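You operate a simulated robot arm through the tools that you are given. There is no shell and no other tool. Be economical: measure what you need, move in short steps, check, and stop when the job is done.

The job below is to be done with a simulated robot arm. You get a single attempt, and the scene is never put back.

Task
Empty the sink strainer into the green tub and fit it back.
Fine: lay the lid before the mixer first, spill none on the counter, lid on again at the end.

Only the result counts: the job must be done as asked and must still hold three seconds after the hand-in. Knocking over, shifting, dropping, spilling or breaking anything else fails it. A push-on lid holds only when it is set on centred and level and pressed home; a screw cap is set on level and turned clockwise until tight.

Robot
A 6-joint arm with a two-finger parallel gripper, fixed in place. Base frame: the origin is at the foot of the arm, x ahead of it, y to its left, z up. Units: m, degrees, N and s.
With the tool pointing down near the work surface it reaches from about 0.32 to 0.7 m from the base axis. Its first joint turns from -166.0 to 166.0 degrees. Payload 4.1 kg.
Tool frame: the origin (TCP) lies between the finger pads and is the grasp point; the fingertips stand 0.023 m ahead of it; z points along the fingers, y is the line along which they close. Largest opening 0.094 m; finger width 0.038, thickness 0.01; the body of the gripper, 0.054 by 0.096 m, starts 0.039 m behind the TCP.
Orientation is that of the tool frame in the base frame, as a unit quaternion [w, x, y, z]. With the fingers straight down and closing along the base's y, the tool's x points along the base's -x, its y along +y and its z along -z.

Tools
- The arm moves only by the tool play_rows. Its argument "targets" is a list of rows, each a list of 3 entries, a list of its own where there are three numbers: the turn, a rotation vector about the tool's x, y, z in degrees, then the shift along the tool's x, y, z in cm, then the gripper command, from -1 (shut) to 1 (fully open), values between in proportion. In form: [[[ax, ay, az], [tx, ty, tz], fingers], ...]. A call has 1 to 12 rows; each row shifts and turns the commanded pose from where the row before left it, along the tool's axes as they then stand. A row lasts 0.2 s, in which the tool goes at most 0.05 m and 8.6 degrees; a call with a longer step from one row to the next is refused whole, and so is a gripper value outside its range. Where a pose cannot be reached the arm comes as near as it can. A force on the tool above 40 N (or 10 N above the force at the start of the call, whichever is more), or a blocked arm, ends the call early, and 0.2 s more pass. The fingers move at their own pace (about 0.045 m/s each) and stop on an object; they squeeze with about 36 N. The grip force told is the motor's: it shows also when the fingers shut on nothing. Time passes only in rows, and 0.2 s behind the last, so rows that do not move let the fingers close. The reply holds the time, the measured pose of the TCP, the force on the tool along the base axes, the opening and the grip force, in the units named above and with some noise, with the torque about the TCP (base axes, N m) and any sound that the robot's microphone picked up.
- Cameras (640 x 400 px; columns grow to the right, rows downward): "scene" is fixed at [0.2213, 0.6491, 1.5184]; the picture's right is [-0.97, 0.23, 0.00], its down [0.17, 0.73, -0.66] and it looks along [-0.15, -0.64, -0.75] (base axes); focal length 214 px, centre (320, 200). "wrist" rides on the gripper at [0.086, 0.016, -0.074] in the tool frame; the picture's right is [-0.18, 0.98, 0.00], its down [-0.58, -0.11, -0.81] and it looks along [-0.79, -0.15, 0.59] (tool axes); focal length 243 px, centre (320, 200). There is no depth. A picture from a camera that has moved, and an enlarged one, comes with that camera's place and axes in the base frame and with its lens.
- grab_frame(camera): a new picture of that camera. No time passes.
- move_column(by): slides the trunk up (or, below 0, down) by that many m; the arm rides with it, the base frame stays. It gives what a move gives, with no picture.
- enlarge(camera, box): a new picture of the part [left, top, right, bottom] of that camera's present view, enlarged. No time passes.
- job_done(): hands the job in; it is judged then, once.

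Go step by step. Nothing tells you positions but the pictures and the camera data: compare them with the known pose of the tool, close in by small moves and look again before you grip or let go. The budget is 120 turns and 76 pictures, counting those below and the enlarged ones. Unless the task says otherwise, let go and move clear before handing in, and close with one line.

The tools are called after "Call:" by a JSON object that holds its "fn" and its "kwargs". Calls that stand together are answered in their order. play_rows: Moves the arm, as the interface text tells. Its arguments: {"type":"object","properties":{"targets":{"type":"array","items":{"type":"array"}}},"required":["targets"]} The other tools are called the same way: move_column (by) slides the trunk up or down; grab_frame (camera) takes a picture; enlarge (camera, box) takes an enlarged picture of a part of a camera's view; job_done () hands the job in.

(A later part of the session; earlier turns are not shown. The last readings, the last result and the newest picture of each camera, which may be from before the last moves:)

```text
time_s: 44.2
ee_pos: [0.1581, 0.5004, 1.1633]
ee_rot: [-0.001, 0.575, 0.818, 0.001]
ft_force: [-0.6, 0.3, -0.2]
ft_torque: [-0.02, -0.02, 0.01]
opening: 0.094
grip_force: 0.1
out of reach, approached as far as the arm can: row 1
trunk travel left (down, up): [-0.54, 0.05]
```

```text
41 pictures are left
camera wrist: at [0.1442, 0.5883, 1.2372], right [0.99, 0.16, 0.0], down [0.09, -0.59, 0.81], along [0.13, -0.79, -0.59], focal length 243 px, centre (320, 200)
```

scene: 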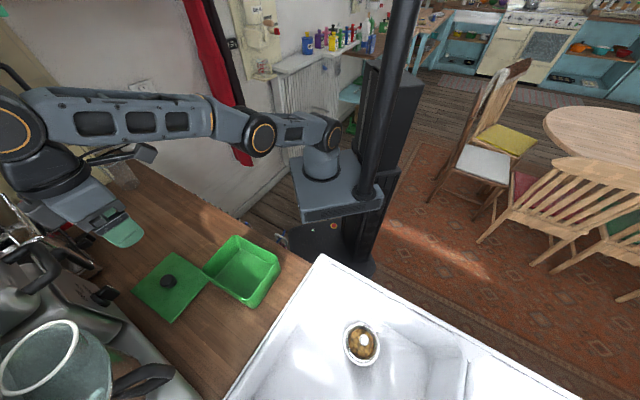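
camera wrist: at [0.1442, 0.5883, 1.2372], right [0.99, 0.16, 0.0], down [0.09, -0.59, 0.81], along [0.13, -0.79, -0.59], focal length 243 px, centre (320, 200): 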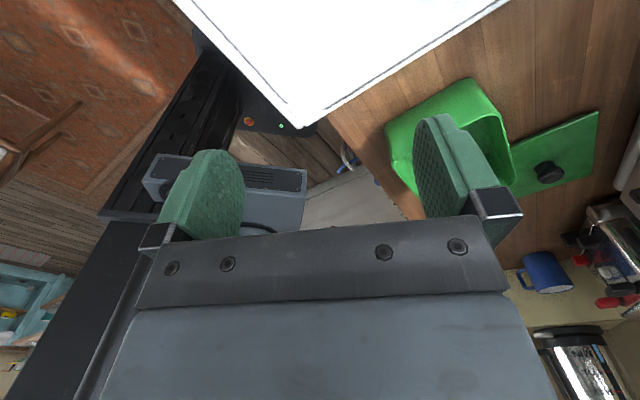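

Call:
{"fn": "play_rows", "kwargs": {"targets": [[[0, 0, 0], [3.4, -1.33, 0], 1], [[0, 0, 0], [3.4, -1.33, 0], 1], [[0, 0, 0], [3.4, -1.33, 0], 1], [[0, 0, 0], [0, 0, 4.5], 1], [[0, 0, 0], [0, 0, 4.5], 1], [[0, 0, 0], [0, 0, 4.5], 1], [[0, 0, 0], [0, 0, 4.5], 1], [[0, 0, 0], [0, 0, 0], 1]]}}

Call:
{"fn": "grab_frame", "kwargs": {"camera": "wrist"}}

Call:
{"fn": "enlarge", "kwargs": {"camera": "scene", "box": [300, 260, 440, 400]}}

```text
time_s: 46.0
ee_pos: [0.0871, 0.5827, 0.9807]
ee_rot: [0.0, 0.575, 0.818, 0.001]
ft_force: [-0.2, -0.8, -1.1]
ft_torque: [-0.04, 0.02, 0.0]
opening: 0.094
grip_force: 0.1
trunk travel left (down, up): [-0.54, 0.05]
```

```text
40 pictures are left
camera wrist: at [0.074, 0.6695, 1.0535], right [0.99, 0.16, 0.0], down [0.09, -0.59, 0.8], along [0.13, -0.79, -0.59], focal length 243 px, centre (320, 200)
```

wrist: 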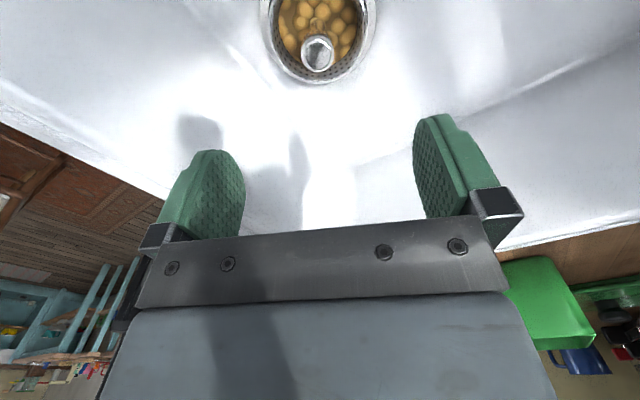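

```text
2.86 times, centred on (370, 330) of scene
camera zoom: at [0.2213, 0.6491, 1.5184], right [-0.97, 0.23, 0.0], down [0.17, 0.73, -0.66], along [-0.15, -0.64, -0.75], focal length 613 px, centre (177, -171)
```

zoom: 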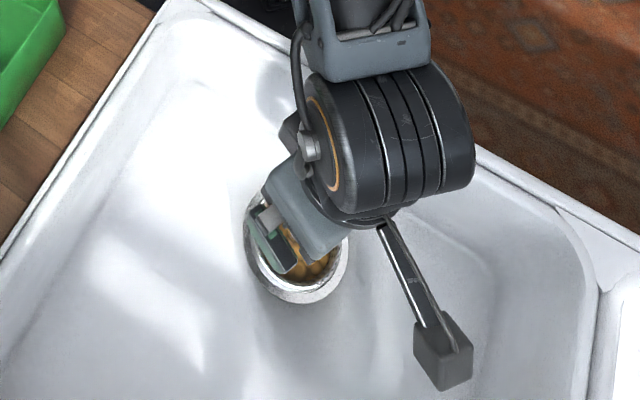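

The knob top is at (0.0865, 0.583, ~0.85), right under the TCP, and the rim is at about z 0.805. I'll lower to just above the knob.

Call:
{"fn": "play_rows", "kwargs": {"targets": [[[0, 0, 0], [0, 0, 3.5], 1], [[0, 0, 0], [0, 0, 3.5], 1], [[0, 0, 0], [0, 0, 2.5], 0.3], [[0, 0, 0], [0, 0, 0], 0.0], [[0, 0, 0], [0, 0, 0], 0.0]]}}

Call:
{"fn": "grab_frame", "kwargs": {"camera": "wrist"}}

Call:
{"fn": "enlarge", "kwargs": {"camera": "scene", "box": [320, 290, 400, 380]}}

```text
time_s: 47.2
ee_pos: [0.0871, 0.5817, 0.8849]
ee_rot: [-0.001, 0.575, 0.818, 0.001]
ft_force: [0.0, 0.1, -0.3]
ft_torque: [-0.02, 0.0, -0.03]
opening: 0.047
grip_force: 0.1
trunk travel left (down, up): [-0.54, 0.05]
```

```text
38 pictures are left
camera wrist: at [0.0731, 0.6692, 0.9586], right [0.99, 0.16, 0.0], down [0.09, -0.59, 0.81], along [0.13, -0.79, -0.59], focal length 243 px, centre (320, 200)
```

wrist: 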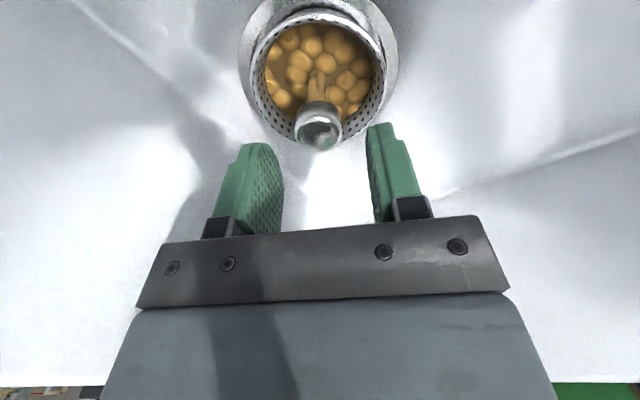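

```text
4.44 times, centred on (360, 335) of scene
camera zoom: at [0.2213, 0.6491, 1.5184], right [-0.97, 0.23, 0.0], down [0.17, 0.73, -0.66], along [-0.15, -0.64, -0.75], focal length 953 px, centre (142, -400)
```

zoom: 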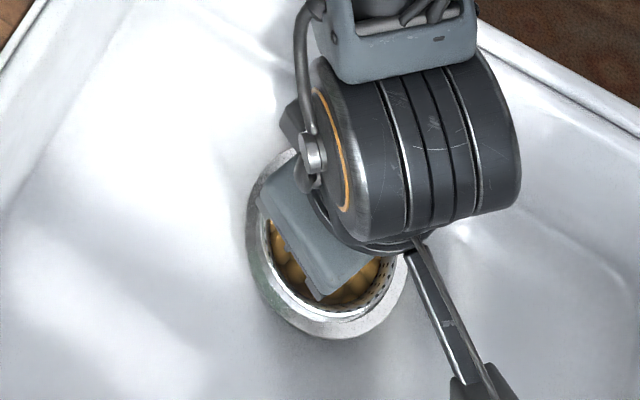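

Call:
{"fn": "play_rows", "kwargs": {"targets": [[[0, 0, 0], [0, 0, 2.2], 0.0], [[0, 0, 0], [0, 0, 2.2], 0.0], [[0, 0, 0], [0, 0, 0], 0.0], [[0, 0, 0], [0, 0, 0], -1], [[0, 0, 0], [0, 0, 0], -1], [[0, 0, 0], [0, 0, 0], -1]]}}

Call:
{"fn": "grab_frame", "kwargs": {"camera": "wrist"}}

```text
time_s: 48.6
ee_pos: [0.0871, 0.5801, 0.8407]
ee_rot: [0.001, 0.575, 0.818, 0.001]
ft_force: [0.1, 0.3, -0.8]
ft_torque: [0.0, -0.02, 0.02]
opening: 0.0235
grip_force: 35.8
trunk travel left (down, up): [-0.54, 0.05]
```

```text
36 pictures are left
camera wrist: at [0.0731, 0.6675, 0.915], right [0.99, 0.16, 0.0], down [0.09, -0.59, 0.81], along [0.13, -0.79, -0.59], focal length 243 px, centre (320, 200)
```

wrist: 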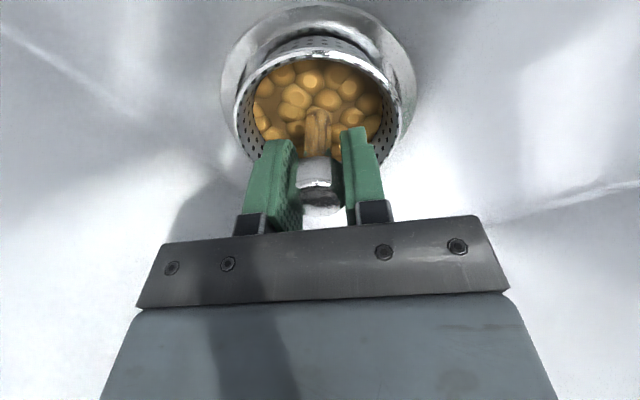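

The knob is gripped at 23.5 mm, and I have the seat pose: (0.087, 0.581, 0.841). Now I'll lift slowly.

Call:
{"fn": "play_rows", "kwargs": {"targets": [[[0, 0, 0], [0, 0, -0.3], -1], [[0, 0, 0], [0, 0, -0.5], -1], [[0, 0, 0], [0, 0, -1], -1], [[0, 0, 0], [0, 0, -1.5], -1], [[0, 0, 0], [0, 0, -2], -1], [[0, 0, 0], [0, 0, -2], -1], [[0, 0, 0], [0, 0, -2], -1], [[0, 0, 0], [0, 0, -2], -1], [[0, 0, 0], [0, 0, 0], -1]]}}

Call:
{"fn": "grab_frame", "kwargs": {"camera": "wrist"}}

Call:
{"fn": "enlarge", "kwargs": {"camera": "scene", "box": [280, 240, 440, 400]}}

```text
time_s: 50.6
ee_pos: [0.0906, 0.58, 0.9547]
ee_rot: [-0.001, 0.575, 0.818, 0.0]
ft_force: [0.0, 0.7, -0.9]
ft_torque: [0.01, -0.03, 0.04]
opening: 0.0234
grip_force: 36.4
trunk travel left (down, up): [-0.54, 0.05]
```

```text
35 pictures are left
camera wrist: at [0.0764, 0.6667, 1.0285], right [0.99, 0.16, 0.0], down [0.09, -0.59, 0.81], along [0.13, -0.79, -0.59], focal length 243 px, centre (320, 200)
```

wrist: 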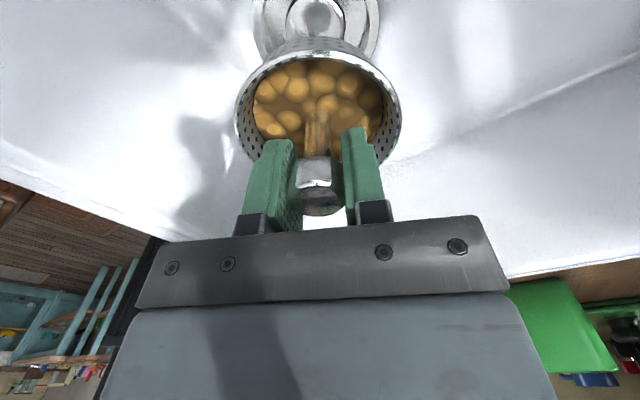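

```text
2.50 times, centred on (360, 320) of scene
camera zoom: at [0.2213, 0.6491, 1.5184], right [-0.97, 0.23, 0.0], down [0.17, 0.73, -0.66], along [-0.15, -0.64, -0.75], focal length 536 px, centre (220, -100)
```

zoom: 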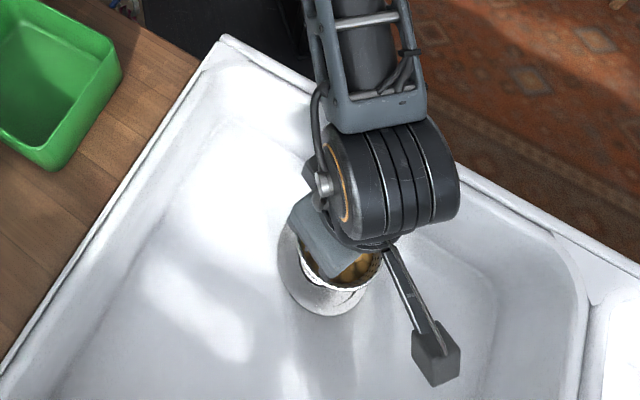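

The basket is out cleanly with all its beans. I'll raise it well above the sink and tub rims, then carry it slowly toward the tub.

Call:
{"fn": "play_rows", "kwargs": {"targets": [[[0, 0, 0], [0, 0, -1.5], -1], [[0, 0, 0], [0, 0, -2.5], -1], [[0, 0, 0], [0, 0, -2.5], -1], [[0, 0, 0], [0, 0, -2.5], -1], [[0, 0, 0], [0, 0, -2.5], -1], [[0, 0, 0], [0, 0, -2.5], -1], [[0, 0, 0], [0, 0, -2.5], -1], [[0, 0, 0], [0, 0, -2.5], -1], [[0, 0, 0], [0, 0, -2.5], -1], [[0, 0, 0], [0, 0, -1.5], -1], [[0, 0, 0], [0, 0, -0.5], -1], [[0, 0, 0], [0, 0, 0], -1]]}}

Call:
{"fn": "play_rows", "kwargs": {"targets": [[[0, 0, 0], [-1, 0.9, 0], -1], [[0, 0, 0], [-2, 1.9, 0], -1], [[0, 0, 0], [-2.3, 2.1, 0], -1], [[0, 0, 0], [-2.3, 2.2, 0], -1], [[0, 0, 0], [-2.3, 2.2, 0], -1], [[0, 0, 0], [-2.3, 2.2, 0], -1], [[0, 0, 0], [-2.3, 2.2, 0], -1], [[0, 0, 0], [-2.3, 2.1, 0], -1], [[0, 0, 0], [-2.3, 2.1, 0], -1], [[0, 0, 0], [-2.3, 2.1, 0], -1], [[0, 0, 0], [-1.5, 1.4, 0], -1], [[0, 0, 0], [-0.9, 0.8, 0], -1]]}}

Call:
{"fn": "grab_frame", "kwargs": {"camera": "wrist"}}

Call:
{"fn": "grab_frame", "kwargs": {"camera": "scene"}}

```text
time_s: 53.2
ee_pos: [0.0879, 0.5803, 1.1901]
ee_rot: [-0.001, 0.575, 0.818, 0.001]
ft_force: [0.0, -0.3, -1.0]
ft_torque: [0.0, 0.02, 0.02]
opening: 0.0233
grip_force: 36.1
trunk travel left (down, up): [-0.54, 0.05]
```

```text
time_s: 55.8
ee_pos: [0.3761, 0.4313, 1.1928]
ee_rot: [0.0, 0.574, 0.819, 0.0]
ft_force: [0.4, 0.6, -0.8]
ft_torque: [0.02, -0.04, 0.0]
opening: 0.0235
grip_force: 35.3
trunk travel left (down, up): [-0.54, 0.05]
```

```text
33 pictures are left
camera wrist: at [0.3628, 0.5182, 1.2654], right [0.99, 0.16, 0.0], down [0.09, -0.59, 0.81], along [0.13, -0.79, -0.59], focal length 243 px, centre (320, 200)
```

wrist: 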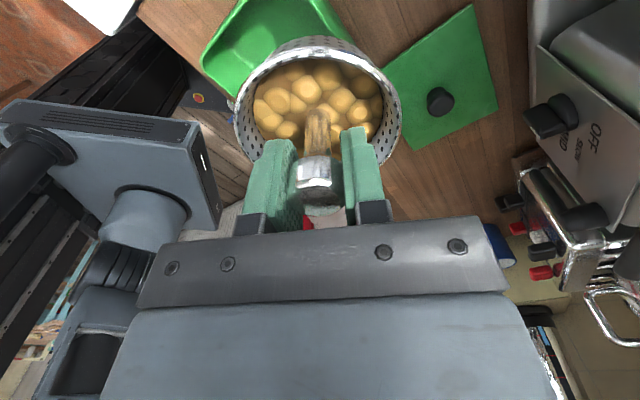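

```text
32 pictures are left
```

scene: 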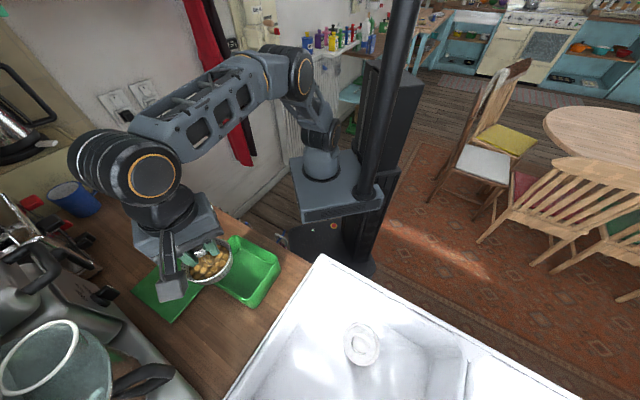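

I'll yaw to the pouring heading and tilt about halfway, keeping the pouring lip over the tub's centre.

Call:
{"fn": "play_rows", "kwargs": {"targets": [[[0, 0, 6], [0, 0, 0], -1], [[0, 0, 6], [0, 0, 0], -1], [[0, 0, 6], [0, 0, 0], -1], [[0, 0, 6], [0, 0, 0], -1], [[0, 0, 6], [0, 0, 0], -1], [[0, 0, 6], [0, 0, 0], -1], [[0, 0, 6], [0, 0, 0], -1], [[0, 0, 0], [0, 0, 0], -1]]}}

Call:
{"fn": "play_rows", "kwargs": {"targets": [[[0, 5, 0], [-0.4, 0, -0.38], -1], [[0, 5, 0], [-0.4, 0, -0.38], -1], [[0, 5, 0], [-0.4, 0, -0.38], -1], [[0, 5, 0], [-0.4, 0, -0.38], -1], [[0, 5, 0], [-0.4, 0, -0.38], -1], [[0, 5, 0], [-0.4, 0, -0.38], -1], [[0, 0, 0], [0, 0, 0], -1]]}}

Call:
{"fn": "grab_frame", "kwargs": {"camera": "wrist"}}

Call:
{"fn": "enlarge", "kwargs": {"camera": "scene", "box": [60, 140, 320, 340]}}

```text
time_s: 57.6
ee_pos: [0.3774, 0.4317, 1.1905]
ee_rot: [-0.001, 0.83, 0.558, 0.001]
ft_force: [-0.1, 0.7, -1.0]
ft_torque: [0.0, 0.01, 0.0]
opening: 0.0235
grip_force: 36.1
trunk travel left (down, up): [-0.54, 0.05]
```

```text
time_s: 59.2
ee_pos: [0.3667, 0.4026, 1.207]
ee_rot: [-0.146, 0.801, 0.539, 0.217]
ft_force: [1.2, -0.1, -0.6]
ft_torque: [-0.05, 0.03, -0.05]
opening: 0.0232
grip_force: 35.9
trunk travel left (down, up): [-0.54, 0.05]
```

```text
31 pictures are left
camera wrist: at [0.3948, 0.4323, 1.3132], right [0.85, -0.52, -0.09], down [-0.44, -0.8, 0.4], along [-0.28, -0.3, -0.91], focal length 243 px, centre (320, 200)
```

wrist: 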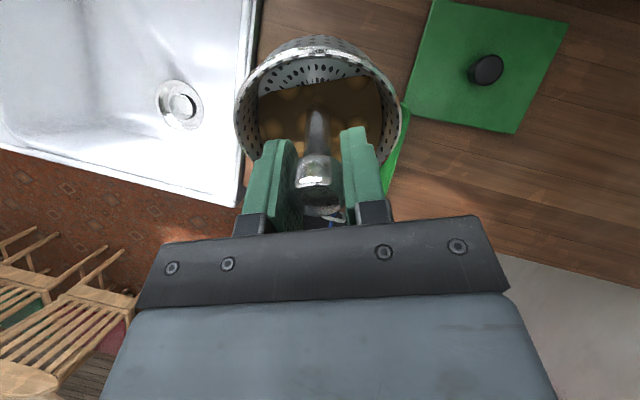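

```text
2.00 times, centred on (190, 240) of scene
camera zoom: at [0.2213, 0.6491, 1.5184], right [-0.97, 0.23, 0.0], down [0.17, 0.73, -0.66], along [-0.15, -0.64, -0.75], focal length 429 px, centre (580, 120)
```

zoom: 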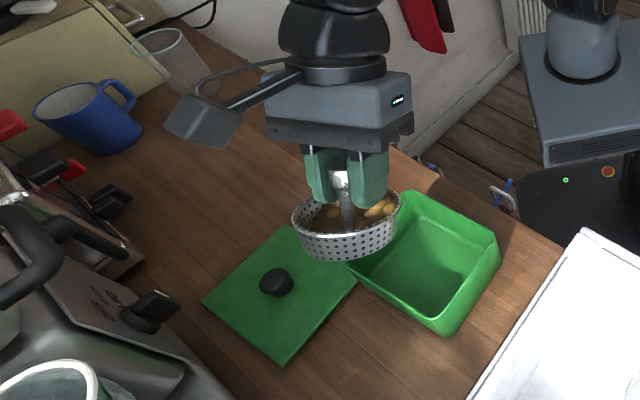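

The grip is firm with no droop, and the lip is at about (0.36, 0.387, 1.145). I'll lower 3.5 cm to shorten the fall and carry on tilting.

Call:
{"fn": "play_rows", "kwargs": {"targets": [[[0, 0, 0], [-0.9, 0, 1.5], -1], [[0, 0, 0], [-0.85, 0, 1.5], -1], [[0, 5, 0], [-0.4, 0, -0.38], -1], [[0, 5, 0], [-0.4, 0, -0.38], -1], [[0, 5, 0], [-0.4, 0, -0.38], -1], [[0, 5, 0], [-0.4, 0, -0.38], -1], [[0, 5, 0], [-0.4, 0, -0.38], -1], [[0, 5, 0], [-0.4, 0, -0.38], -1], [[0, 0, 0], [0, 0, 0], -1]]}}

Call:
{"fn": "enlarge", "kwargs": {"camera": "scene", "box": [120, 140, 320, 340]}}

```text
time_s: 61.2
ee_pos: [0.3546, 0.3732, 1.1712]
ee_rot: [-0.279, 0.718, 0.483, 0.415]
ft_force: [-0.5, -0.5, -0.2]
ft_torque: [0.03, 0.04, 0.03]
opening: 0.0233
grip_force: 35.9
trunk travel left (down, up): [-0.54, 0.05]
```

```text
2.00 times, centred on (220, 240) of scene
camera zoom: at [0.2213, 0.6491, 1.5184], right [-0.97, 0.23, 0.0], down [0.17, 0.73, -0.66], along [-0.15, -0.64, -0.75], focal length 429 px, centre (520, 120)
```

zoom: 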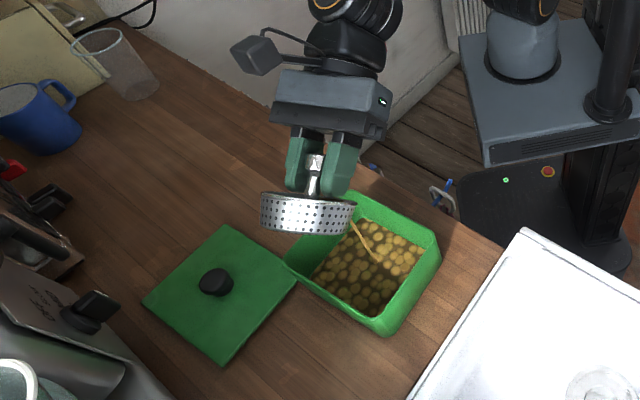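

The beans are running into the tub. I'll keep tilting and check that the basket empties.

Call:
{"fn": "play_rows", "kwargs": {"targets": [[[0, 0, 0], [0, 0, 0], -1], [[0, 0, 0], [0, 0, 0], -1], [[0, 5, 0], [-0.4, 0, -0.38], -1], [[0, 5, 0], [-0.4, 0, -0.38], -1], [[0, 5, 0], [-0.4, 0, -0.38], -1], [[0, 5, 0], [-0.4, 0, -0.38], -1], [[0, 5, 0], [-0.4, 0, -0.38], -1], [[0, 5, 0], [-0.4, 0, -0.38], -1], [[0, 0, 0], [0, 0, 0], -1], [[0, 0, 0], [0, 0, 0], -1]]}}

Call:
{"fn": "grab_frame", "kwargs": {"camera": "wrist"}}

Call:
{"fn": "enlarge", "kwargs": {"camera": "scene", "box": [120, 140, 320, 340]}}

```text
time_s: 63.4
ee_pos: [0.3439, 0.3482, 1.1555]
ee_rot: [-0.395, 0.586, 0.394, 0.588]
ft_force: [0.1, -0.2, -1.2]
ft_torque: [-0.03, -0.01, -0.01]
opening: 0.0234
grip_force: 35.8
trunk travel left (down, up): [-0.54, 0.05]
```

```text
28 pictures are left
camera wrist: at [0.3306, 0.2733, 1.2408], right [0.91, -0.37, -0.18], down [-0.4, -0.7, -0.58], along [0.09, 0.61, -0.79], focal length 243 px, centre (320, 200)
```

wrist: 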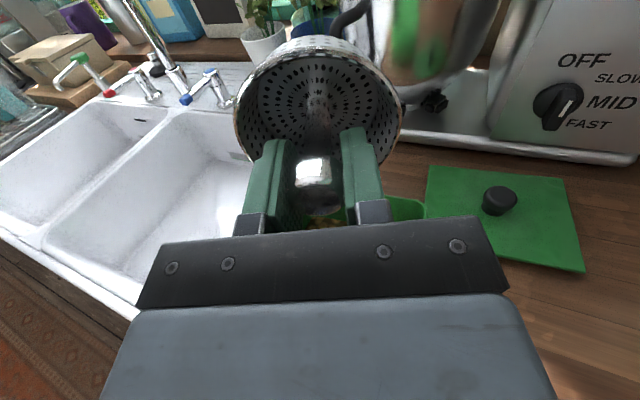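

```text
2.00 times, centred on (220, 240) of scene
camera zoom: at [0.2213, 0.6491, 1.5184], right [-0.97, 0.23, 0.0], down [0.17, 0.73, -0.66], along [-0.15, -0.64, -0.75], focal length 429 px, centre (520, 120)
```

zoom: 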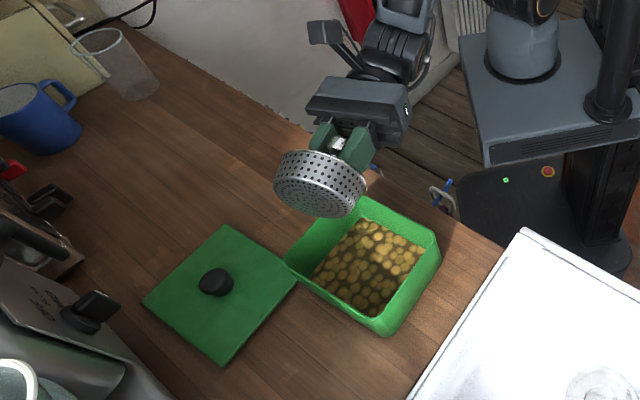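

The basket looks empty. I'll tilt a bit further to be sure and hold there.

Call:
{"fn": "play_rows", "kwargs": {"targets": [[[0, 5, 0], [-0.4, 0, -0.38], -1], [[0, 5, 0], [-0.4, 0, -0.38], -1], [[0, 5, 0], [-0.4, 0, -0.38], -1], [[0, 5, 0], [-0.4, 0, -0.38], -1], [[0, 0, 0], [0, 0, 0], -1], [[0, 0, 0], [0, 0, 0], -1], [[0, 0, 0], [0, 0, 0], -1], [[0, 0, 0], [0, 0, 0], -1]]}}

Call:
{"fn": "enlarge", "kwargs": {"camera": "wrist", "box": [200, 20, 440, 240]}}

```text
time_s: 65.2
ee_pos: [0.337, 0.3361, 1.1393]
ee_rot: [-0.458, 0.475, 0.319, 0.68]
ft_force: [0.4, 0.2, -0.9]
ft_torque: [0.0, 0.03, 0.04]
opening: 0.0233
grip_force: 36.0
trunk travel left (down, up): [-0.54, 0.05]
```

```text
1.82 times, centred on (320, 130) of wrist
camera zoom: at [0.3149, 0.2382, 1.1929], right [0.93, -0.31, -0.17], down [-0.31, -0.47, -0.82], along [0.17, 0.82, -0.54], focal length 441 px, centre (320, 327)
```

zoom: 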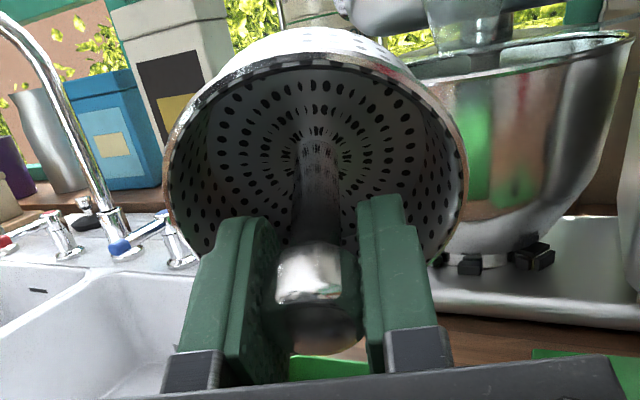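

The basket is empty. I'll raise a little and reverse the tilt back to level.

Call:
{"fn": "play_rows", "kwargs": {"targets": [[[0, 0, 0], [3.76, 0, 1.37], -1], [[0, -8, 0], [0.6, 0, 0.6], -1], [[0, -8, 0], [0.6, 0, 0.6], -1], [[0, -8, 0], [0.6, 0, 0.6], -1], [[0, -8, 0], [0.6, 0, 0.6], -1], [[0, -8, 0], [0.6, 0, 0.6], -1], [[0, -8, 0], [0.6, 0, 0.6], -1], [[0, -8, 0], [0.6, 0, 0.6], -1], [[0, -8, 0], [0.6, 0, 0.6], -1], [[0, -8, 0], [0.6, 0, 0.6], -1], [[0, -8, 0], [0.6, 0, 0.6], -1], [[0, 0, 0], [0, 0, 0], -1]]}}

Call:
{"fn": "play_rows", "kwargs": {"targets": [[[0, -8, 0], [0.6, 0, 0.6], -1], [[0, -8, 0], [0.6, 0, 0.6], -1], [[0, -8, 0], [0.6, 0, 0.6], -1], [[0, -6.2, 0], [0.5, 0, 0.5], -1], [[0, 0, 0], [0, 0, 0], -1]]}}

```text
time_s: 67.8
ee_pos: [0.3648, 0.3989, 1.2156]
ee_rot: [-0.145, 0.801, 0.539, 0.215]
ft_force: [1.2, 0.0, -1.2]
ft_torque: [-0.03, 0.04, 0.0]
opening: 0.0234
grip_force: 36.1
trunk travel left (down, up): [-0.54, 0.05]
```

```text
time_s: 69.0
ee_pos: [0.3738, 0.4267, 1.2029]
ee_rot: [0.0, 0.83, 0.557, 0.0]
ft_force: [-0.1, -0.9, -0.7]
ft_torque: [-0.02, -0.02, 0.0]
opening: 0.0233
grip_force: 36.3
trunk travel left (down, up): [-0.54, 0.05]
```

The tool is level again. I'll yaw back and return above the drain.

Call:
{"fn": "play_rows", "kwargs": {"targets": [[[0, 0, -8.4], [0, 0, 0], -1], [[0, 0, -8.4], [0, 0, 0], -1], [[0, 0, -8.4], [0, 0, 0], -1], [[0, 0, -8.4], [0, 0, 0], -1], [[0, 0, -8.4], [0, 0, 0], -1], [[0, 0, 0], [3.47, -3.1, 0], -1], [[0, 0, 0], [3.47, -3.1, 0], -1], [[0, 0, 0], [3.47, -3.1, 0], -1], [[0, 0, 0], [3.47, -3.1, 0], -1], [[0, 0, 0], [3.47, -3.1, 0], -1], [[0, 0, 0], [3.47, -3.1, 0], -1], [[0, 0, 0], [3.47, -3.08, 0], -1]]}}

Call:
{"fn": "play_rows", "kwargs": {"targets": [[[0, 0, 0], [0, 0, 4.5], -1], [[0, 0, 0], [0, 0, 4.5], -1], [[0, 0, 0], [0, 0, 4.5], -1], [[0, 0, 0], [0, 0, 4.5], -1], [[0, 0, 0], [0, 0, 4.5], -1], [[0, 0, 0], [0, 0, 2], -1], [[0, 0, 0], [0, 0, 0], -1]]}}

Call:
{"fn": "grab_frame", "kwargs": {"camera": "wrist"}}

```text
time_s: 71.6
ee_pos: [0.0873, 0.5766, 1.2049]
ee_rot: [0.0, 0.575, 0.818, -0.002]
ft_force: [0.3, 0.3, -1.1]
ft_torque: [0.03, 0.0, -0.02]
opening: 0.0228
grip_force: 36.0
trunk travel left (down, up): [-0.54, 0.05]
```

```text
time_s: 73.2
ee_pos: [0.0892, 0.5826, 0.9562]
ee_rot: [-0.001, 0.574, 0.819, -0.001]
ft_force: [-0.7, -0.1, -0.2]
ft_torque: [0.01, 0.0, -0.02]
opening: 0.0233
grip_force: 36.5
trunk travel left (down, up): [-0.54, 0.05]
```

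```text
25 pictures are left
camera wrist: at [0.0747, 0.6691, 1.0303], right [0.99, 0.16, 0.0], down [0.1, -0.58, 0.81], along [0.13, -0.8, -0.59], focal length 243 px, centre (320, 200)
```

wrist: 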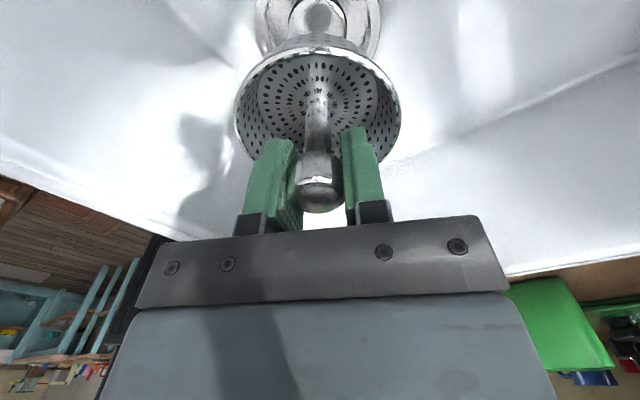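

The alignment over the drain matches the lift view. I'll lower it into the drain.

Call:
{"fn": "play_rows", "kwargs": {"targets": [[[0, 0, 0], [0, 0, 3], -1], [[0, 0, 0], [0, 0, 3], -1], [[0, 0, 0], [0, 0, 0], -1]]}}

Call:
{"fn": "grab_frame", "kwargs": {"camera": "wrist"}}

Call:
{"fn": "enlarge", "kwargs": {"camera": "scene", "box": [310, 280, 410, 380]}}

```text
time_s: 74.0
ee_pos: [0.09, 0.5806, 0.895]
ee_rot: [0.0, 0.575, 0.818, -0.001]
ft_force: [0.2, -0.2, -0.3]
ft_torque: [-0.02, -0.01, -0.01]
opening: 0.0233
grip_force: 35.5
trunk travel left (down, up): [-0.54, 0.05]
```

```text
24 pictures are left
camera wrist: at [0.0756, 0.6679, 0.9692], right [0.99, 0.16, 0.0], down [0.1, -0.58, 0.81], along [0.13, -0.8, -0.59], focal length 243 px, centre (320, 200)
```

wrist: 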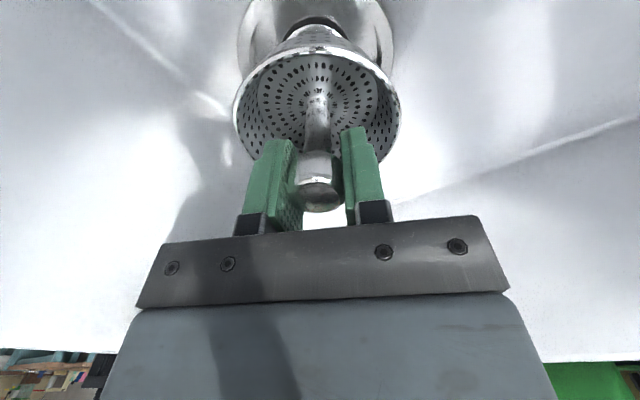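

```text
4.00 times, centred on (360, 330) of scene
camera zoom: at [0.2213, 0.6491, 1.5184], right [-0.97, 0.23, 0.0], down [0.17, 0.73, -0.66], along [-0.15, -0.64, -0.75], focal length 858 px, centre (160, -320)
```

zoom: 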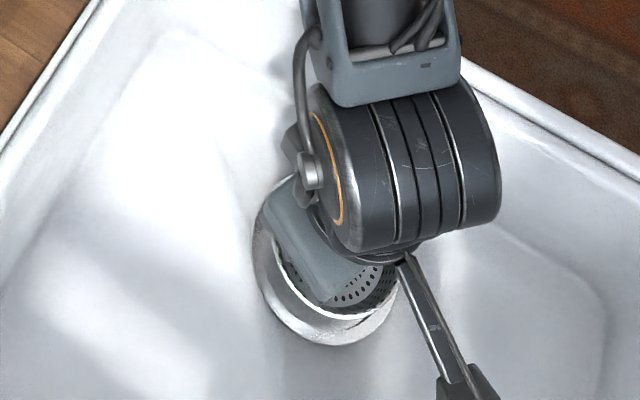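

Call:
{"fn": "play_rows", "kwargs": {"targets": [[[0, 0, 0], [0.05, -0.14, 1], -1], [[0, 0, 0], [0, 0, 1.5], -1], [[0, 0, 0], [0, 0, 1], -1], [[0, 0, 0], [0, 0, 0.5], -1], [[0, 0, 0], [0, 0, 0.5], -1], [[0, 0, 0], [0, 0, 0.5], -1], [[0, 0, 0], [0, 0, 0], -1]]}}

Call:
{"fn": "grab_frame", "kwargs": {"camera": "wrist"}}

```text
time_s: 75.6
ee_pos: [0.0862, 0.5804, 0.846]
ee_rot: [-0.001, 0.574, 0.819, -0.001]
ft_force: [-0.7, -0.4, -0.8]
ft_torque: [0.01, 0.02, -0.02]
opening: 0.0232
grip_force: 36.1
trunk travel left (down, up): [-0.54, 0.05]
```

```text
22 pictures are left
camera wrist: at [0.0725, 0.6675, 0.9199], right [0.99, 0.16, 0.0], down [0.1, -0.58, 0.81], along [0.13, -0.8, -0.59], focal length 243 px, centre (320, 200)
```

wrist: 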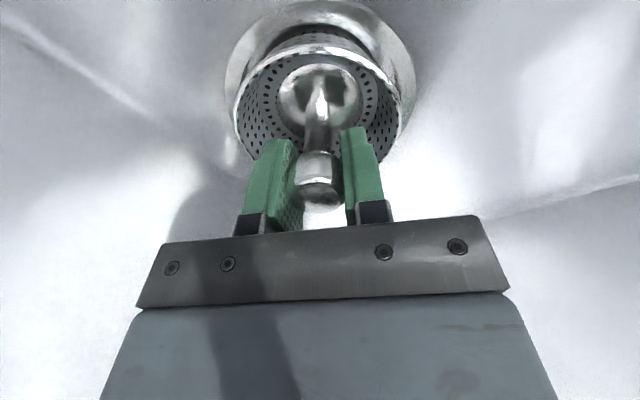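

Call:
{"fn": "play_rows", "kwargs": {"targets": [[[0, 0, 0], [0, 0, 0.25], -1], [[0, 0, 0], [0, 0, 0.2], -1], [[0, 0, 0], [0, 0, 0.15], -1], [[0, 0, 0], [0, 0, 0], -1]]}}

Call:
{"fn": "grab_frame", "kwargs": {"camera": "wrist"}}

```text
time_s: 76.6
ee_pos: [0.0868, 0.5804, 0.8425]
ee_rot: [0.0, 0.575, 0.818, 0.001]
ft_force: [0.3, 0.2, 4.7]
ft_torque: [0.22, -0.04, -0.02]
opening: 0.0236
grip_force: 35.6
trunk travel left (down, up): [-0.54, 0.05]
```

```text
21 pictures are left
camera wrist: at [0.0725, 0.6671, 0.9162], right [0.99, 0.16, 0.0], down [0.1, -0.58, 0.81], along [0.13, -0.8, -0.59], focal length 243 px, centre (320, 200)
```

wrist: 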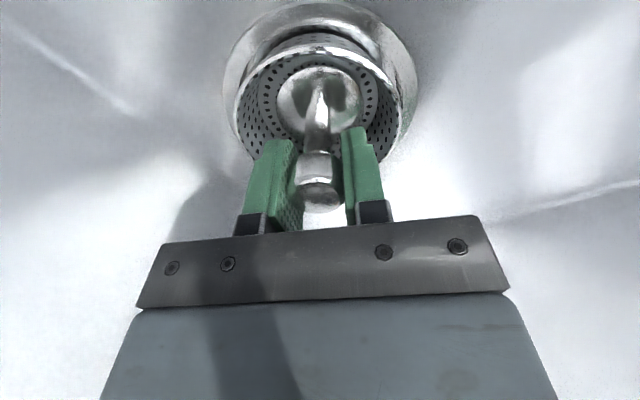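

Nearly seated, about 1–2 mm above the original height with light contact. I'll nudge it 1 mm and press gently.

Call:
{"fn": "play_rows", "kwargs": {"targets": [[[0, 0, 0], [0, 0.1, 0], -1], [[0, 0, 0], [0, 0, 0.15], -1], [[0, 0, 0], [0, 0, 0.15], -1], [[0, 0, 0], [0, 0, 0], -1]]}}

```text
time_s: 77.6
ee_pos: [0.0862, 0.5803, 0.8418]
ee_rot: [-0.002, 0.574, 0.819, 0.003]
ft_force: [-2.5, -4.5, 32.1]
ft_torque: [0.09, 0.07, 0.02]
opening: 0.0234
grip_force: 35.4
trunk travel left (down, up): [-0.54, 0.05]
```

It is seated: firm, centred resistance at the original height. I'll release and rise.

Call:
{"fn": "play_rows", "kwargs": {"targets": [[[0, 0, 0], [0, 0, -0.3], -1], [[0, 0, 0], [0, 0, 0], -0.5], [[0, 0, 0], [0, 0, 0], 0.0], [[0, 0, 0], [0, 0, 0], 0.1], [[0, 0, 0], [0, 0, -1.5], 0.1], [[0, 0, 0], [0, 0, -3], 0.1], [[0, 0, 0], [0, 0, -4], 0.1], [[0, 0, 0], [0, 0, -4], 0.5], [[0, 0, 0], [0, 0, -4], 0.5], [[0, 0, 0], [0, 0, 0], 0.5]]}}

Call:
{"fn": "grab_frame", "kwargs": {"camera": "wrist"}}

Call:
{"fn": "enlarge", "kwargs": {"camera": "scene", "box": [320, 310, 400, 380]}}

```text
time_s: 79.8
ee_pos: [0.0869, 0.579, 1.0084]
ee_rot: [-0.001, 0.574, 0.819, -0.001]
ft_force: [-0.4, -0.5, 0.8]
ft_torque: [-0.01, 0.01, 0.02]
opening: 0.0704
grip_force: 0.1
trunk travel left (down, up): [-0.54, 0.05]
```

```text
20 pictures are left
camera wrist: at [0.0728, 0.6678, 1.0817], right [0.99, 0.16, 0.0], down [0.1, -0.58, 0.81], along [0.13, -0.8, -0.59], focal length 243 px, centre (320, 200)
```

wrist: 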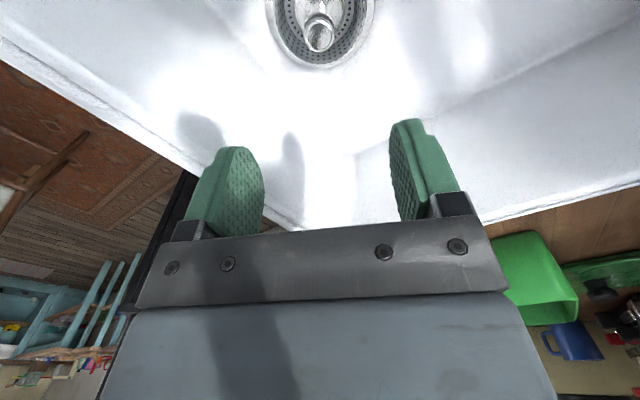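

```text
5.71 times, centred on (360, 345) of scene
camera zoom: at [0.2213, 0.6491, 1.5184], right [-0.97, 0.23, 0.0], down [0.17, 0.73, -0.66], along [-0.15, -0.64, -0.75], focal length 1226 px, centre (91, -629)
```

zoom: 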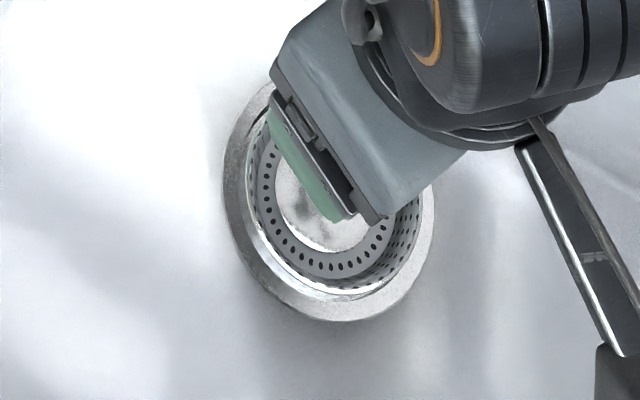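

The strainer is empty and seated. Next is the lid. I'll rise, turn the gripper back to its earlier heading, and raise the trunk for better reach.

Call:
{"fn": "play_rows", "kwargs": {"targets": [[[0, 0, 0], [0, 0, -4.5], 0.5], [[0, 0, 0], [0, 0, -4.5], 0.5], [[0, 0, 0], [0, 0, -4.5], 0.5], [[0, 0, -8.2], [0, 0, 0], 0.5], [[0, 0, -8.2], [0, 0, 0], 0.5], [[0, 0, -8.2], [0, 0, 0], 0.5], [[0, 0, -8.2], [0, 0, 0], 0.5], [[0, 0, -8.2], [0, 0, 0], 0.5], [[0, 0, -8.2], [0, 0, 0], 0.5], [[0, 0, -8.2], [0, 0, 0], 0.5], [[0, 0, -8.2], [0, 0, 0], 0.5], [[0, 0, -8.2], [0, 0, 0], 0.5]]}}

Call:
{"fn": "play_rows", "kwargs": {"targets": [[[0, 0, -8.2], [0, 0, 0], 0.5], [[0, 0, -8.2], [0, 0, 0], 0.5], [[0, 0, -8.2], [0, 0, 0], 0.5], [[0, 0, -8.2], [0, 0, 0], 0.5], [[0, 0, -8.2], [0, 0, 0], 0.5], [[0, 0, 0], [0, 0, 0], 0.5]]}}

Call:
{"fn": "move_column", "kwargs": {"by": 0.05}}

```text
time_s: 82.4
ee_pos: [0.0864, 0.5806, 1.1404]
ee_rot: [-0.001, -0.033, 0.999, -0.001]
ft_force: [0.1, 0.4, -0.2]
ft_torque: [-0.01, -0.03, 0.01]
opening: 0.0707
grip_force: 0.0
trunk travel left (down, up): [-0.54, 0.05]
```

```text
time_s: 83.8
ee_pos: [0.0875, 0.5814, 1.1422]
ee_rot: [-0.001, -0.381, 0.925, -0.001]
ft_force: [1.2, -0.3, 0.8]
ft_torque: [-0.02, 0.0, 0.0]
opening: 0.0707
grip_force: 0.0
trunk travel left (down, up): [-0.54, 0.05]
```

```text
time_s: 84.7
ee_pos: [0.0875, 0.5815, 1.1925]
ee_rot: [-0.001, -0.381, 0.925, 0.0]
ft_force: [0.4, 0.3, 0.1]
ft_torque: [0.02, -0.01, -0.02]
opening: 0.0709
grip_force: 0.0
trunk travel left (down, up): [-0.59, 0.0]
```

Call:
{"fn": "play_rows", "kwargs": {"targets": [[[0, 0, 0], [-1.16, -4.14, 0], 0.5], [[0, 0, 0], [-1.16, -4.14, 0], 0.5], [[0, 0, 0], [-1.16, -4.14, 0], 0.5], [[0, 0, 0], [-1.16, -4.14, 0], 0.5], [[0, 0, 0], [-1.16, -4.14, 0], 0.5], [[0, 0, 0], [-1.16, -4.14, 0], 0.5], [[0, 0, 0], [-1.16, -4.14, 0], 0.5], [[0, 0, 0], [-1.16, -4.14, 0], 0.5], [[0, 0, 0], [-1.16, -4.14, 0], 0.5], [[0, 0, 0], [-1.16, -4.14, 0], 0.5], [[0, 0, 0], [-1.16, -4.1, 0], 0.5], [[0, 0, 0], [0, 0, 0], 0.5]]}}

Call:
{"fn": "play_rows", "kwargs": {"targets": [[[0, 0, 0], [0, 0, 4], 0.5], [[0, 0, 0], [0, 0, 4], 0.5], [[0, 0, 0], [0, 0, 0], 0.5]]}}

Call:
{"fn": "grab_frame", "kwargs": {"camera": "wrist"}}

Call:
{"fn": "enlarge", "kwargs": {"camera": "scene", "box": [120, 200, 320, 340]}}

```text
time_s: 87.3
ee_pos: [0.4967, 0.3509, 1.1927]
ee_rot: [-0.001, -0.38, 0.925, 0.0]
ft_force: [0.3, -0.5, -0.3]
ft_torque: [-0.01, 0.01, 0.0]
opening: 0.0705
grip_force: 0.2
trunk travel left (down, up): [-0.59, 0.0]
```

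```text
time_s: 88.1
ee_pos: [0.4972, 0.3462, 1.1112]
ee_rot: [-0.001, -0.38, 0.925, 0.0]
ft_force: [-0.3, 0.3, -0.4]
ft_torque: [0.02, -0.01, 0.0]
opening: 0.0707
grip_force: 0.1
trunk travel left (down, up): [-0.59, 0.0]
```

```text
18 pictures are left
camera wrist: at [0.4246, 0.2976, 1.1839], right [-0.56, 0.83, 0.0], down [0.49, 0.33, 0.81], along [0.67, 0.45, -0.59], focal length 243 px, centre (320, 200)
```

wrist: 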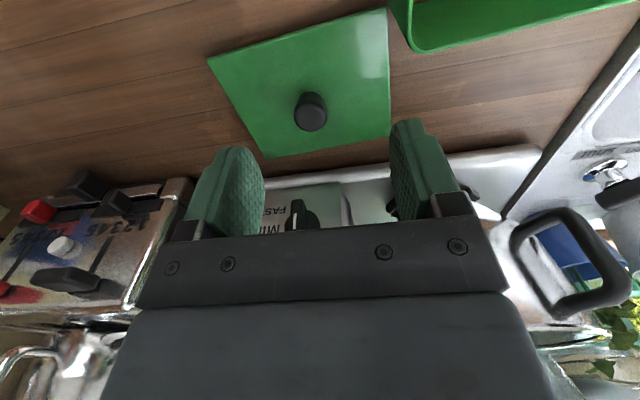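

```text
2.86 times, centred on (220, 270) of scene
camera zoom: at [0.2213, 0.6491, 1.5184], right [-0.97, 0.23, 0.0], down [0.17, 0.73, -0.66], along [-0.15, -0.64, -0.75], focal length 613 px, centre (606, 0)
```

zoom: 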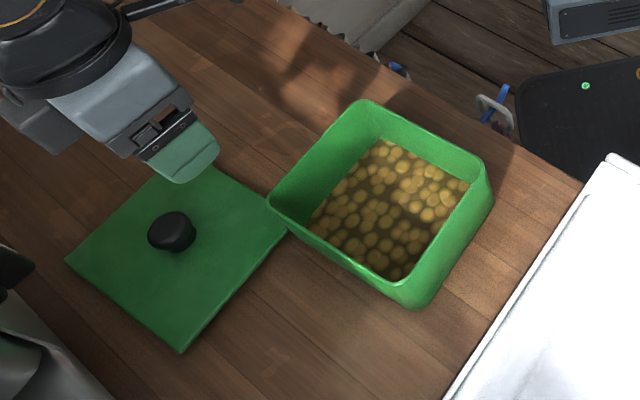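

The lid and tub are clearly separate, and the knob is at about (0.545, 0.369). I'll move over it and check from close up.

Call:
{"fn": "play_rows", "kwargs": {"targets": [[[0, 0, 0], [-1.6, -0.65, 1], 0.5], [[0, 0, 0], [-1.6, -0.65, 1.5], 0.5], [[0, 0, 0], [-1.6, -0.65, 1.5], 0.5], [[0, 0, 0], [0, 0, 2], 0.5], [[0, 0, 0], [0, 0, 1.5], 0.5], [[0, 0, 0], [0, 0, 0], 0.5]]}}

Call:
{"fn": "grab_frame", "kwargs": {"camera": "wrist"}}

```text
time_s: 89.5
ee_pos: [0.5447, 0.3671, 1.0366]
ee_rot: [0.0, -0.38, 0.925, -0.001]
ft_force: [-0.1, -0.6, 0.1]
ft_torque: [-0.03, -0.01, 0.01]
opening: 0.0705
grip_force: 0.1
trunk travel left (down, up): [-0.59, 0.0]
```

```text
16 pictures are left
camera wrist: at [0.4723, 0.3184, 1.1097], right [-0.56, 0.83, 0.0], down [0.49, 0.33, 0.81], along [0.67, 0.45, -0.59], focal length 243 px, centre (320, 200)
```

wrist: 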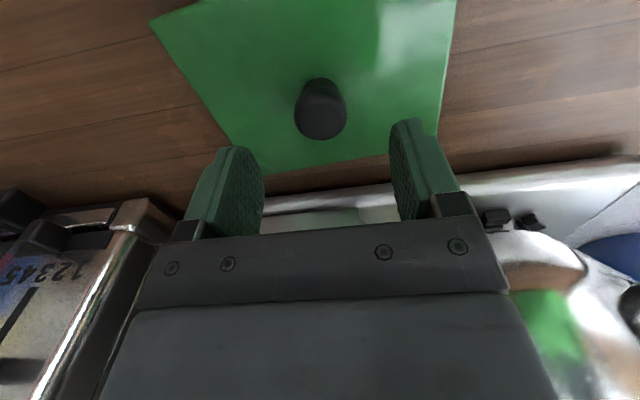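

Call:
{"fn": "play_rows", "kwargs": {"targets": [[[0, 0, 0], [0, 0, 2.2], 0.5], [[0, 0, 0], [0, 0, 1.8], 0.3], [[0, 0, 0], [0, 0, 0.5], 0.1], [[0, 0, 0], [0, 0, 0], 0.1], [[0, 0, 0], [0, 0, 0], 0.1]]}}

Call:
{"fn": "play_rows", "kwargs": {"targets": [[[0, 0, 0], [0, 0, 0], -1], [[0, 0, 0], [0, 0, 0], -1], [[0, 0, 0], [0, 0, 0], -1], [[0, 0, 0], [0, 0, 0], -1]]}}

Call:
{"fn": "grab_frame", "kwargs": {"camera": "wrist"}}

```text
time_s: 90.7
ee_pos: [0.5447, 0.3668, 0.9921]
ee_rot: [0.0, -0.38, 0.925, -0.001]
ft_force: [-0.1, 0.0, -0.6]
ft_torque: [0.03, -0.01, -0.02]
opening: 0.0519
grip_force: 0.2
trunk travel left (down, up): [-0.59, 0.0]
```

```text
time_s: 91.7
ee_pos: [0.544, 0.3661, 0.992]
ee_rot: [-0.002, -0.38, 0.925, -0.001]
ft_force: [-0.7, 0.1, -0.1]
ft_torque: [-0.02, 0.03, -0.05]
opening: 0.0304
grip_force: 36.3
trunk travel left (down, up): [-0.59, 0.0]
```

```text
15 pictures are left
camera wrist: at [0.4718, 0.3176, 1.0651], right [-0.56, 0.83, 0.0], down [0.49, 0.33, 0.81], along [0.67, 0.45, -0.59], focal length 243 px, centre (320, 200)
```

wrist: 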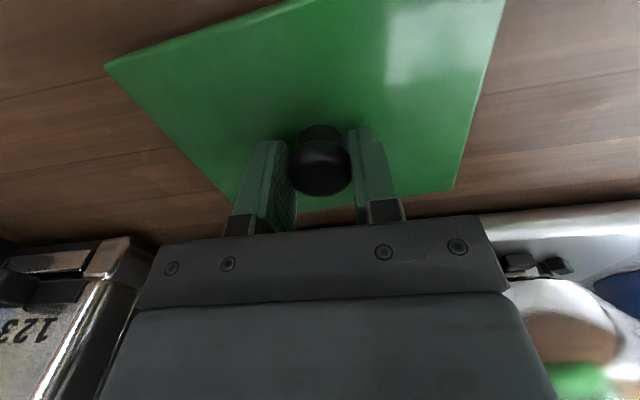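

I'll regrip 4 mm deeper so the hold matches the first one.

Call:
{"fn": "play_rows", "kwargs": {"targets": [[[0, 0, 0], [0, 0, 0], -0.1], [[0, 0, 0], [0, 0, 0.2], -0.1], [[0, 0, 0], [0, 0, 0.2], -0.1], [[0, 0, 0], [0, 0, 0], -1], [[0, 0, 0], [0, 0, 0], -1], [[0, 0, 0], [0, 0, 0], -1]]}}

Call:
{"fn": "grab_frame", "kwargs": {"camera": "wrist"}}

```text
time_s: 93.1
ee_pos: [0.5458, 0.3659, 0.9882]
ee_rot: [-0.001, -0.381, 0.925, 0.0]
ft_force: [-0.2, 0.2, 0.2]
ft_torque: [0.03, 0.01, -0.02]
opening: 0.0305
grip_force: 35.5
trunk travel left (down, up): [-0.59, 0.0]
```

```text
14 pictures are left
camera wrist: at [0.4729, 0.3177, 1.0607], right [-0.56, 0.83, 0.0], down [0.49, 0.33, 0.81], along [0.67, 0.45, -0.59], focal length 243 px, centre (320, 200)
```

wrist: 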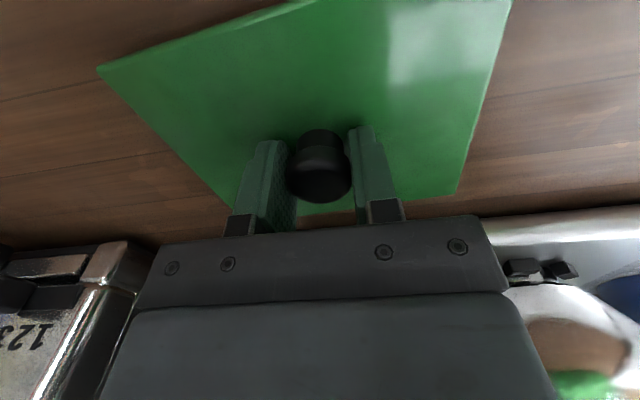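

The hold matches the first one, with the lid about 3 mm nearer the camera side. I'll lift slightly, slide away from the tub, then rise.

Call:
{"fn": "play_rows", "kwargs": {"targets": [[[0, 0, 0], [0, 0, -0.5], -1], [[0, 0, 0], [0, -1, -0.2], -1], [[0, 0, 0], [0, -0.5, -0.5], -1], [[0, 0, 0], [0, 0, -2], -1], [[0, 0, 0], [0, 0, -3], -1], [[0, 0, 0], [0, 0, -3], -1], [[0, 0, 0], [0, 0, -2.5], -1], [[0, 0, 0], [0, 0, 0], -1]]}}

Call:
{"fn": "enlarge", "kwargs": {"camera": "scene", "box": [120, 180, 320, 340]}}

```text
time_s: 94.9
ee_pos: [0.5567, 0.3586, 1.1031]
ee_rot: [-0.001, -0.38, 0.925, 0.0]
ft_force: [0.1, -0.3, -1.8]
ft_torque: [-0.01, 0.0, -0.02]
opening: 0.0304
grip_force: 36.7
trunk travel left (down, up): [-0.59, 0.0]
```

```text
2.50 times, centred on (220, 260) of scene
camera zoom: at [0.2213, 0.6491, 1.5184], right [-0.97, 0.23, 0.0], down [0.17, 0.73, -0.66], along [-0.15, -0.64, -0.75], focal length 536 px, centre (570, 50)
```

zoom: 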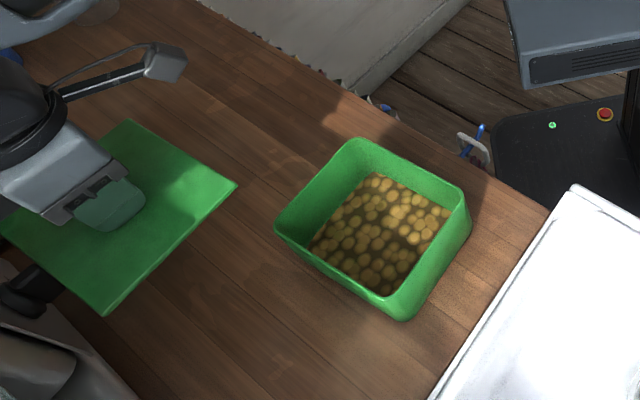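

I'll carry the lid over the tub.

Call:
{"fn": "play_rows", "kwargs": {"targets": [[[0, 0, 0], [2.01, 2.67, 0], -1], [[0, 0, 0], [2.01, 2.67, 0], -1], [[0, 0, 0], [2.01, 2.67, 0], -1], [[0, 0, 0], [2.01, 2.67, 0], -1], [[0, 0, 0], [2.01, 2.67, 0], -1], [[0, 0, 0], [2.01, 2.67, 0], -1], [[0, 0, 0], [0, 0, 0], -1], [[0, 0, 0], [0, 0, 1.5], -1], [[0, 0, 0], [0, 0, 0], -1]]}}

Call:
{"fn": "enlarge", "kwargs": {"camera": "scene", "box": [180, 220, 300, 320]}}

Call:
{"fn": "grab_frame", "kwargs": {"camera": "wrist"}}

```text
time_s: 96.9
ee_pos: [0.3606, 0.3846, 1.0875]
ee_rot: [-0.001, -0.379, 0.925, 0.0]
ft_force: [0.2, -0.3, -1.5]
ft_torque: [0.01, -0.02, 0.01]
opening: 0.0304
grip_force: 36.5
trunk travel left (down, up): [-0.59, 0.0]
```

```text
4.00 times, centred on (240, 270) of scene
camera zoom: at [0.2213, 0.6491, 1.5184], right [-0.97, 0.23, 0.0], down [0.17, 0.73, -0.66], along [-0.15, -0.64, -0.75], focal length 858 px, centre (640, -80)
```

zoom: 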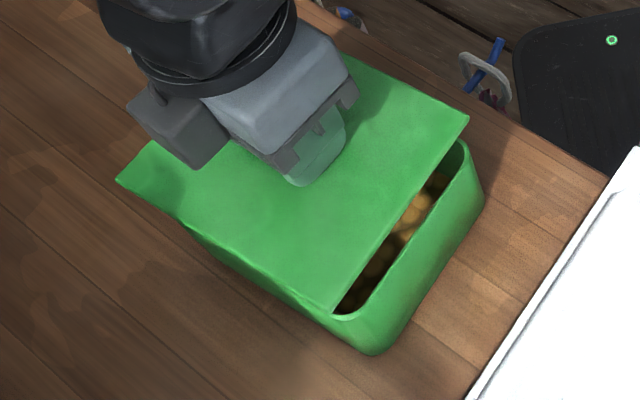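

```text
11 pictures are left
camera wrist: at [0.2868, 0.3367, 1.1617], right [-0.56, 0.83, 0.0], down [0.49, 0.33, 0.81], along [0.67, 0.45, -0.59], focal length 243 px, centre (320, 200)
```

wrist: 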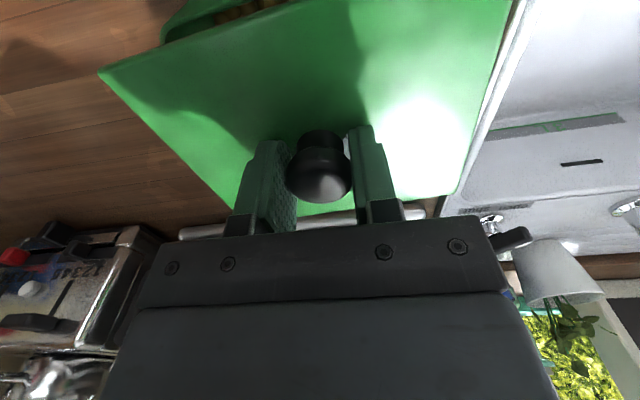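

The lid is about 3 cm above its seat and 2 mm off toward +x. I'll correct that and lower to just above contact.

Call:
{"fn": "play_rows", "kwargs": {"targets": [[[0, 0, 0], [0.14, 0.21, 0], -1], [[0, 0, 0], [0, 0, 1], -1], [[0, 0, 0], [0, 0, 1], -1], [[0, 0, 0], [0, 0, 0.4], -1], [[0, 0, 0], [0, 0, 0], -1]]}}

Call:
{"fn": "enlarge", "kwargs": {"camera": "scene", "box": [180, 220, 300, 320]}}

```text
time_s: 98.1
ee_pos: [0.356, 0.3864, 1.064]
ee_rot: [-0.001, -0.381, 0.925, -0.001]
ft_force: [-0.7, -0.7, -1.0]
ft_torque: [-0.06, 0.01, -0.02]
opening: 0.0306
grip_force: 36.0
trunk travel left (down, up): [-0.59, 0.0]
```

```text
4.00 times, centred on (240, 270) of scene
camera zoom: at [0.2213, 0.6491, 1.5184], right [-0.97, 0.23, 0.0], down [0.17, 0.73, -0.66], along [-0.15, -0.64, -0.75], focal length 858 px, centre (640, -80)
```

zoom: 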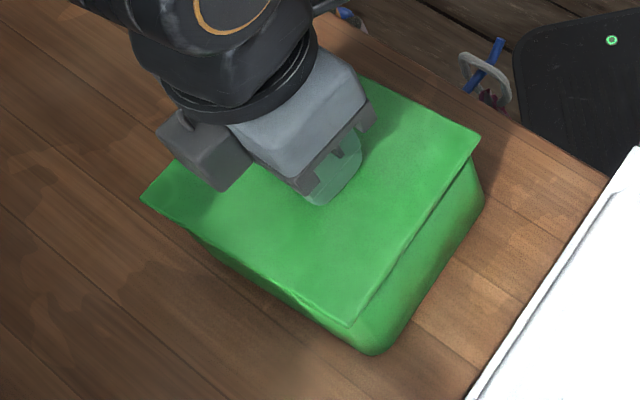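

Within about 1 mm now. I'll lower onto the rim and press.

Call:
{"fn": "play_rows", "kwargs": {"targets": [[[0, 0, 0], [0.03, -0.08, 0.4], -1], [[0, 0, 0], [0, 0, 0.3], -1], [[0, 0, 0], [0, 0, 0.2], -1], [[0, 0, 0], [0, 0, 0.1], -1], [[0, 0, 0], [0, 0, 0], -1]]}}

```text
time_s: 99.3
ee_pos: [0.3564, 0.3844, 1.0544]
ee_rot: [0.0, -0.379, 0.925, -0.001]
ft_force: [1.1, 0.6, -1.9]
ft_torque: [0.05, 0.04, -0.05]
opening: 0.0308
grip_force: 36.2
trunk travel left (down, up): [-0.59, 0.0]
```

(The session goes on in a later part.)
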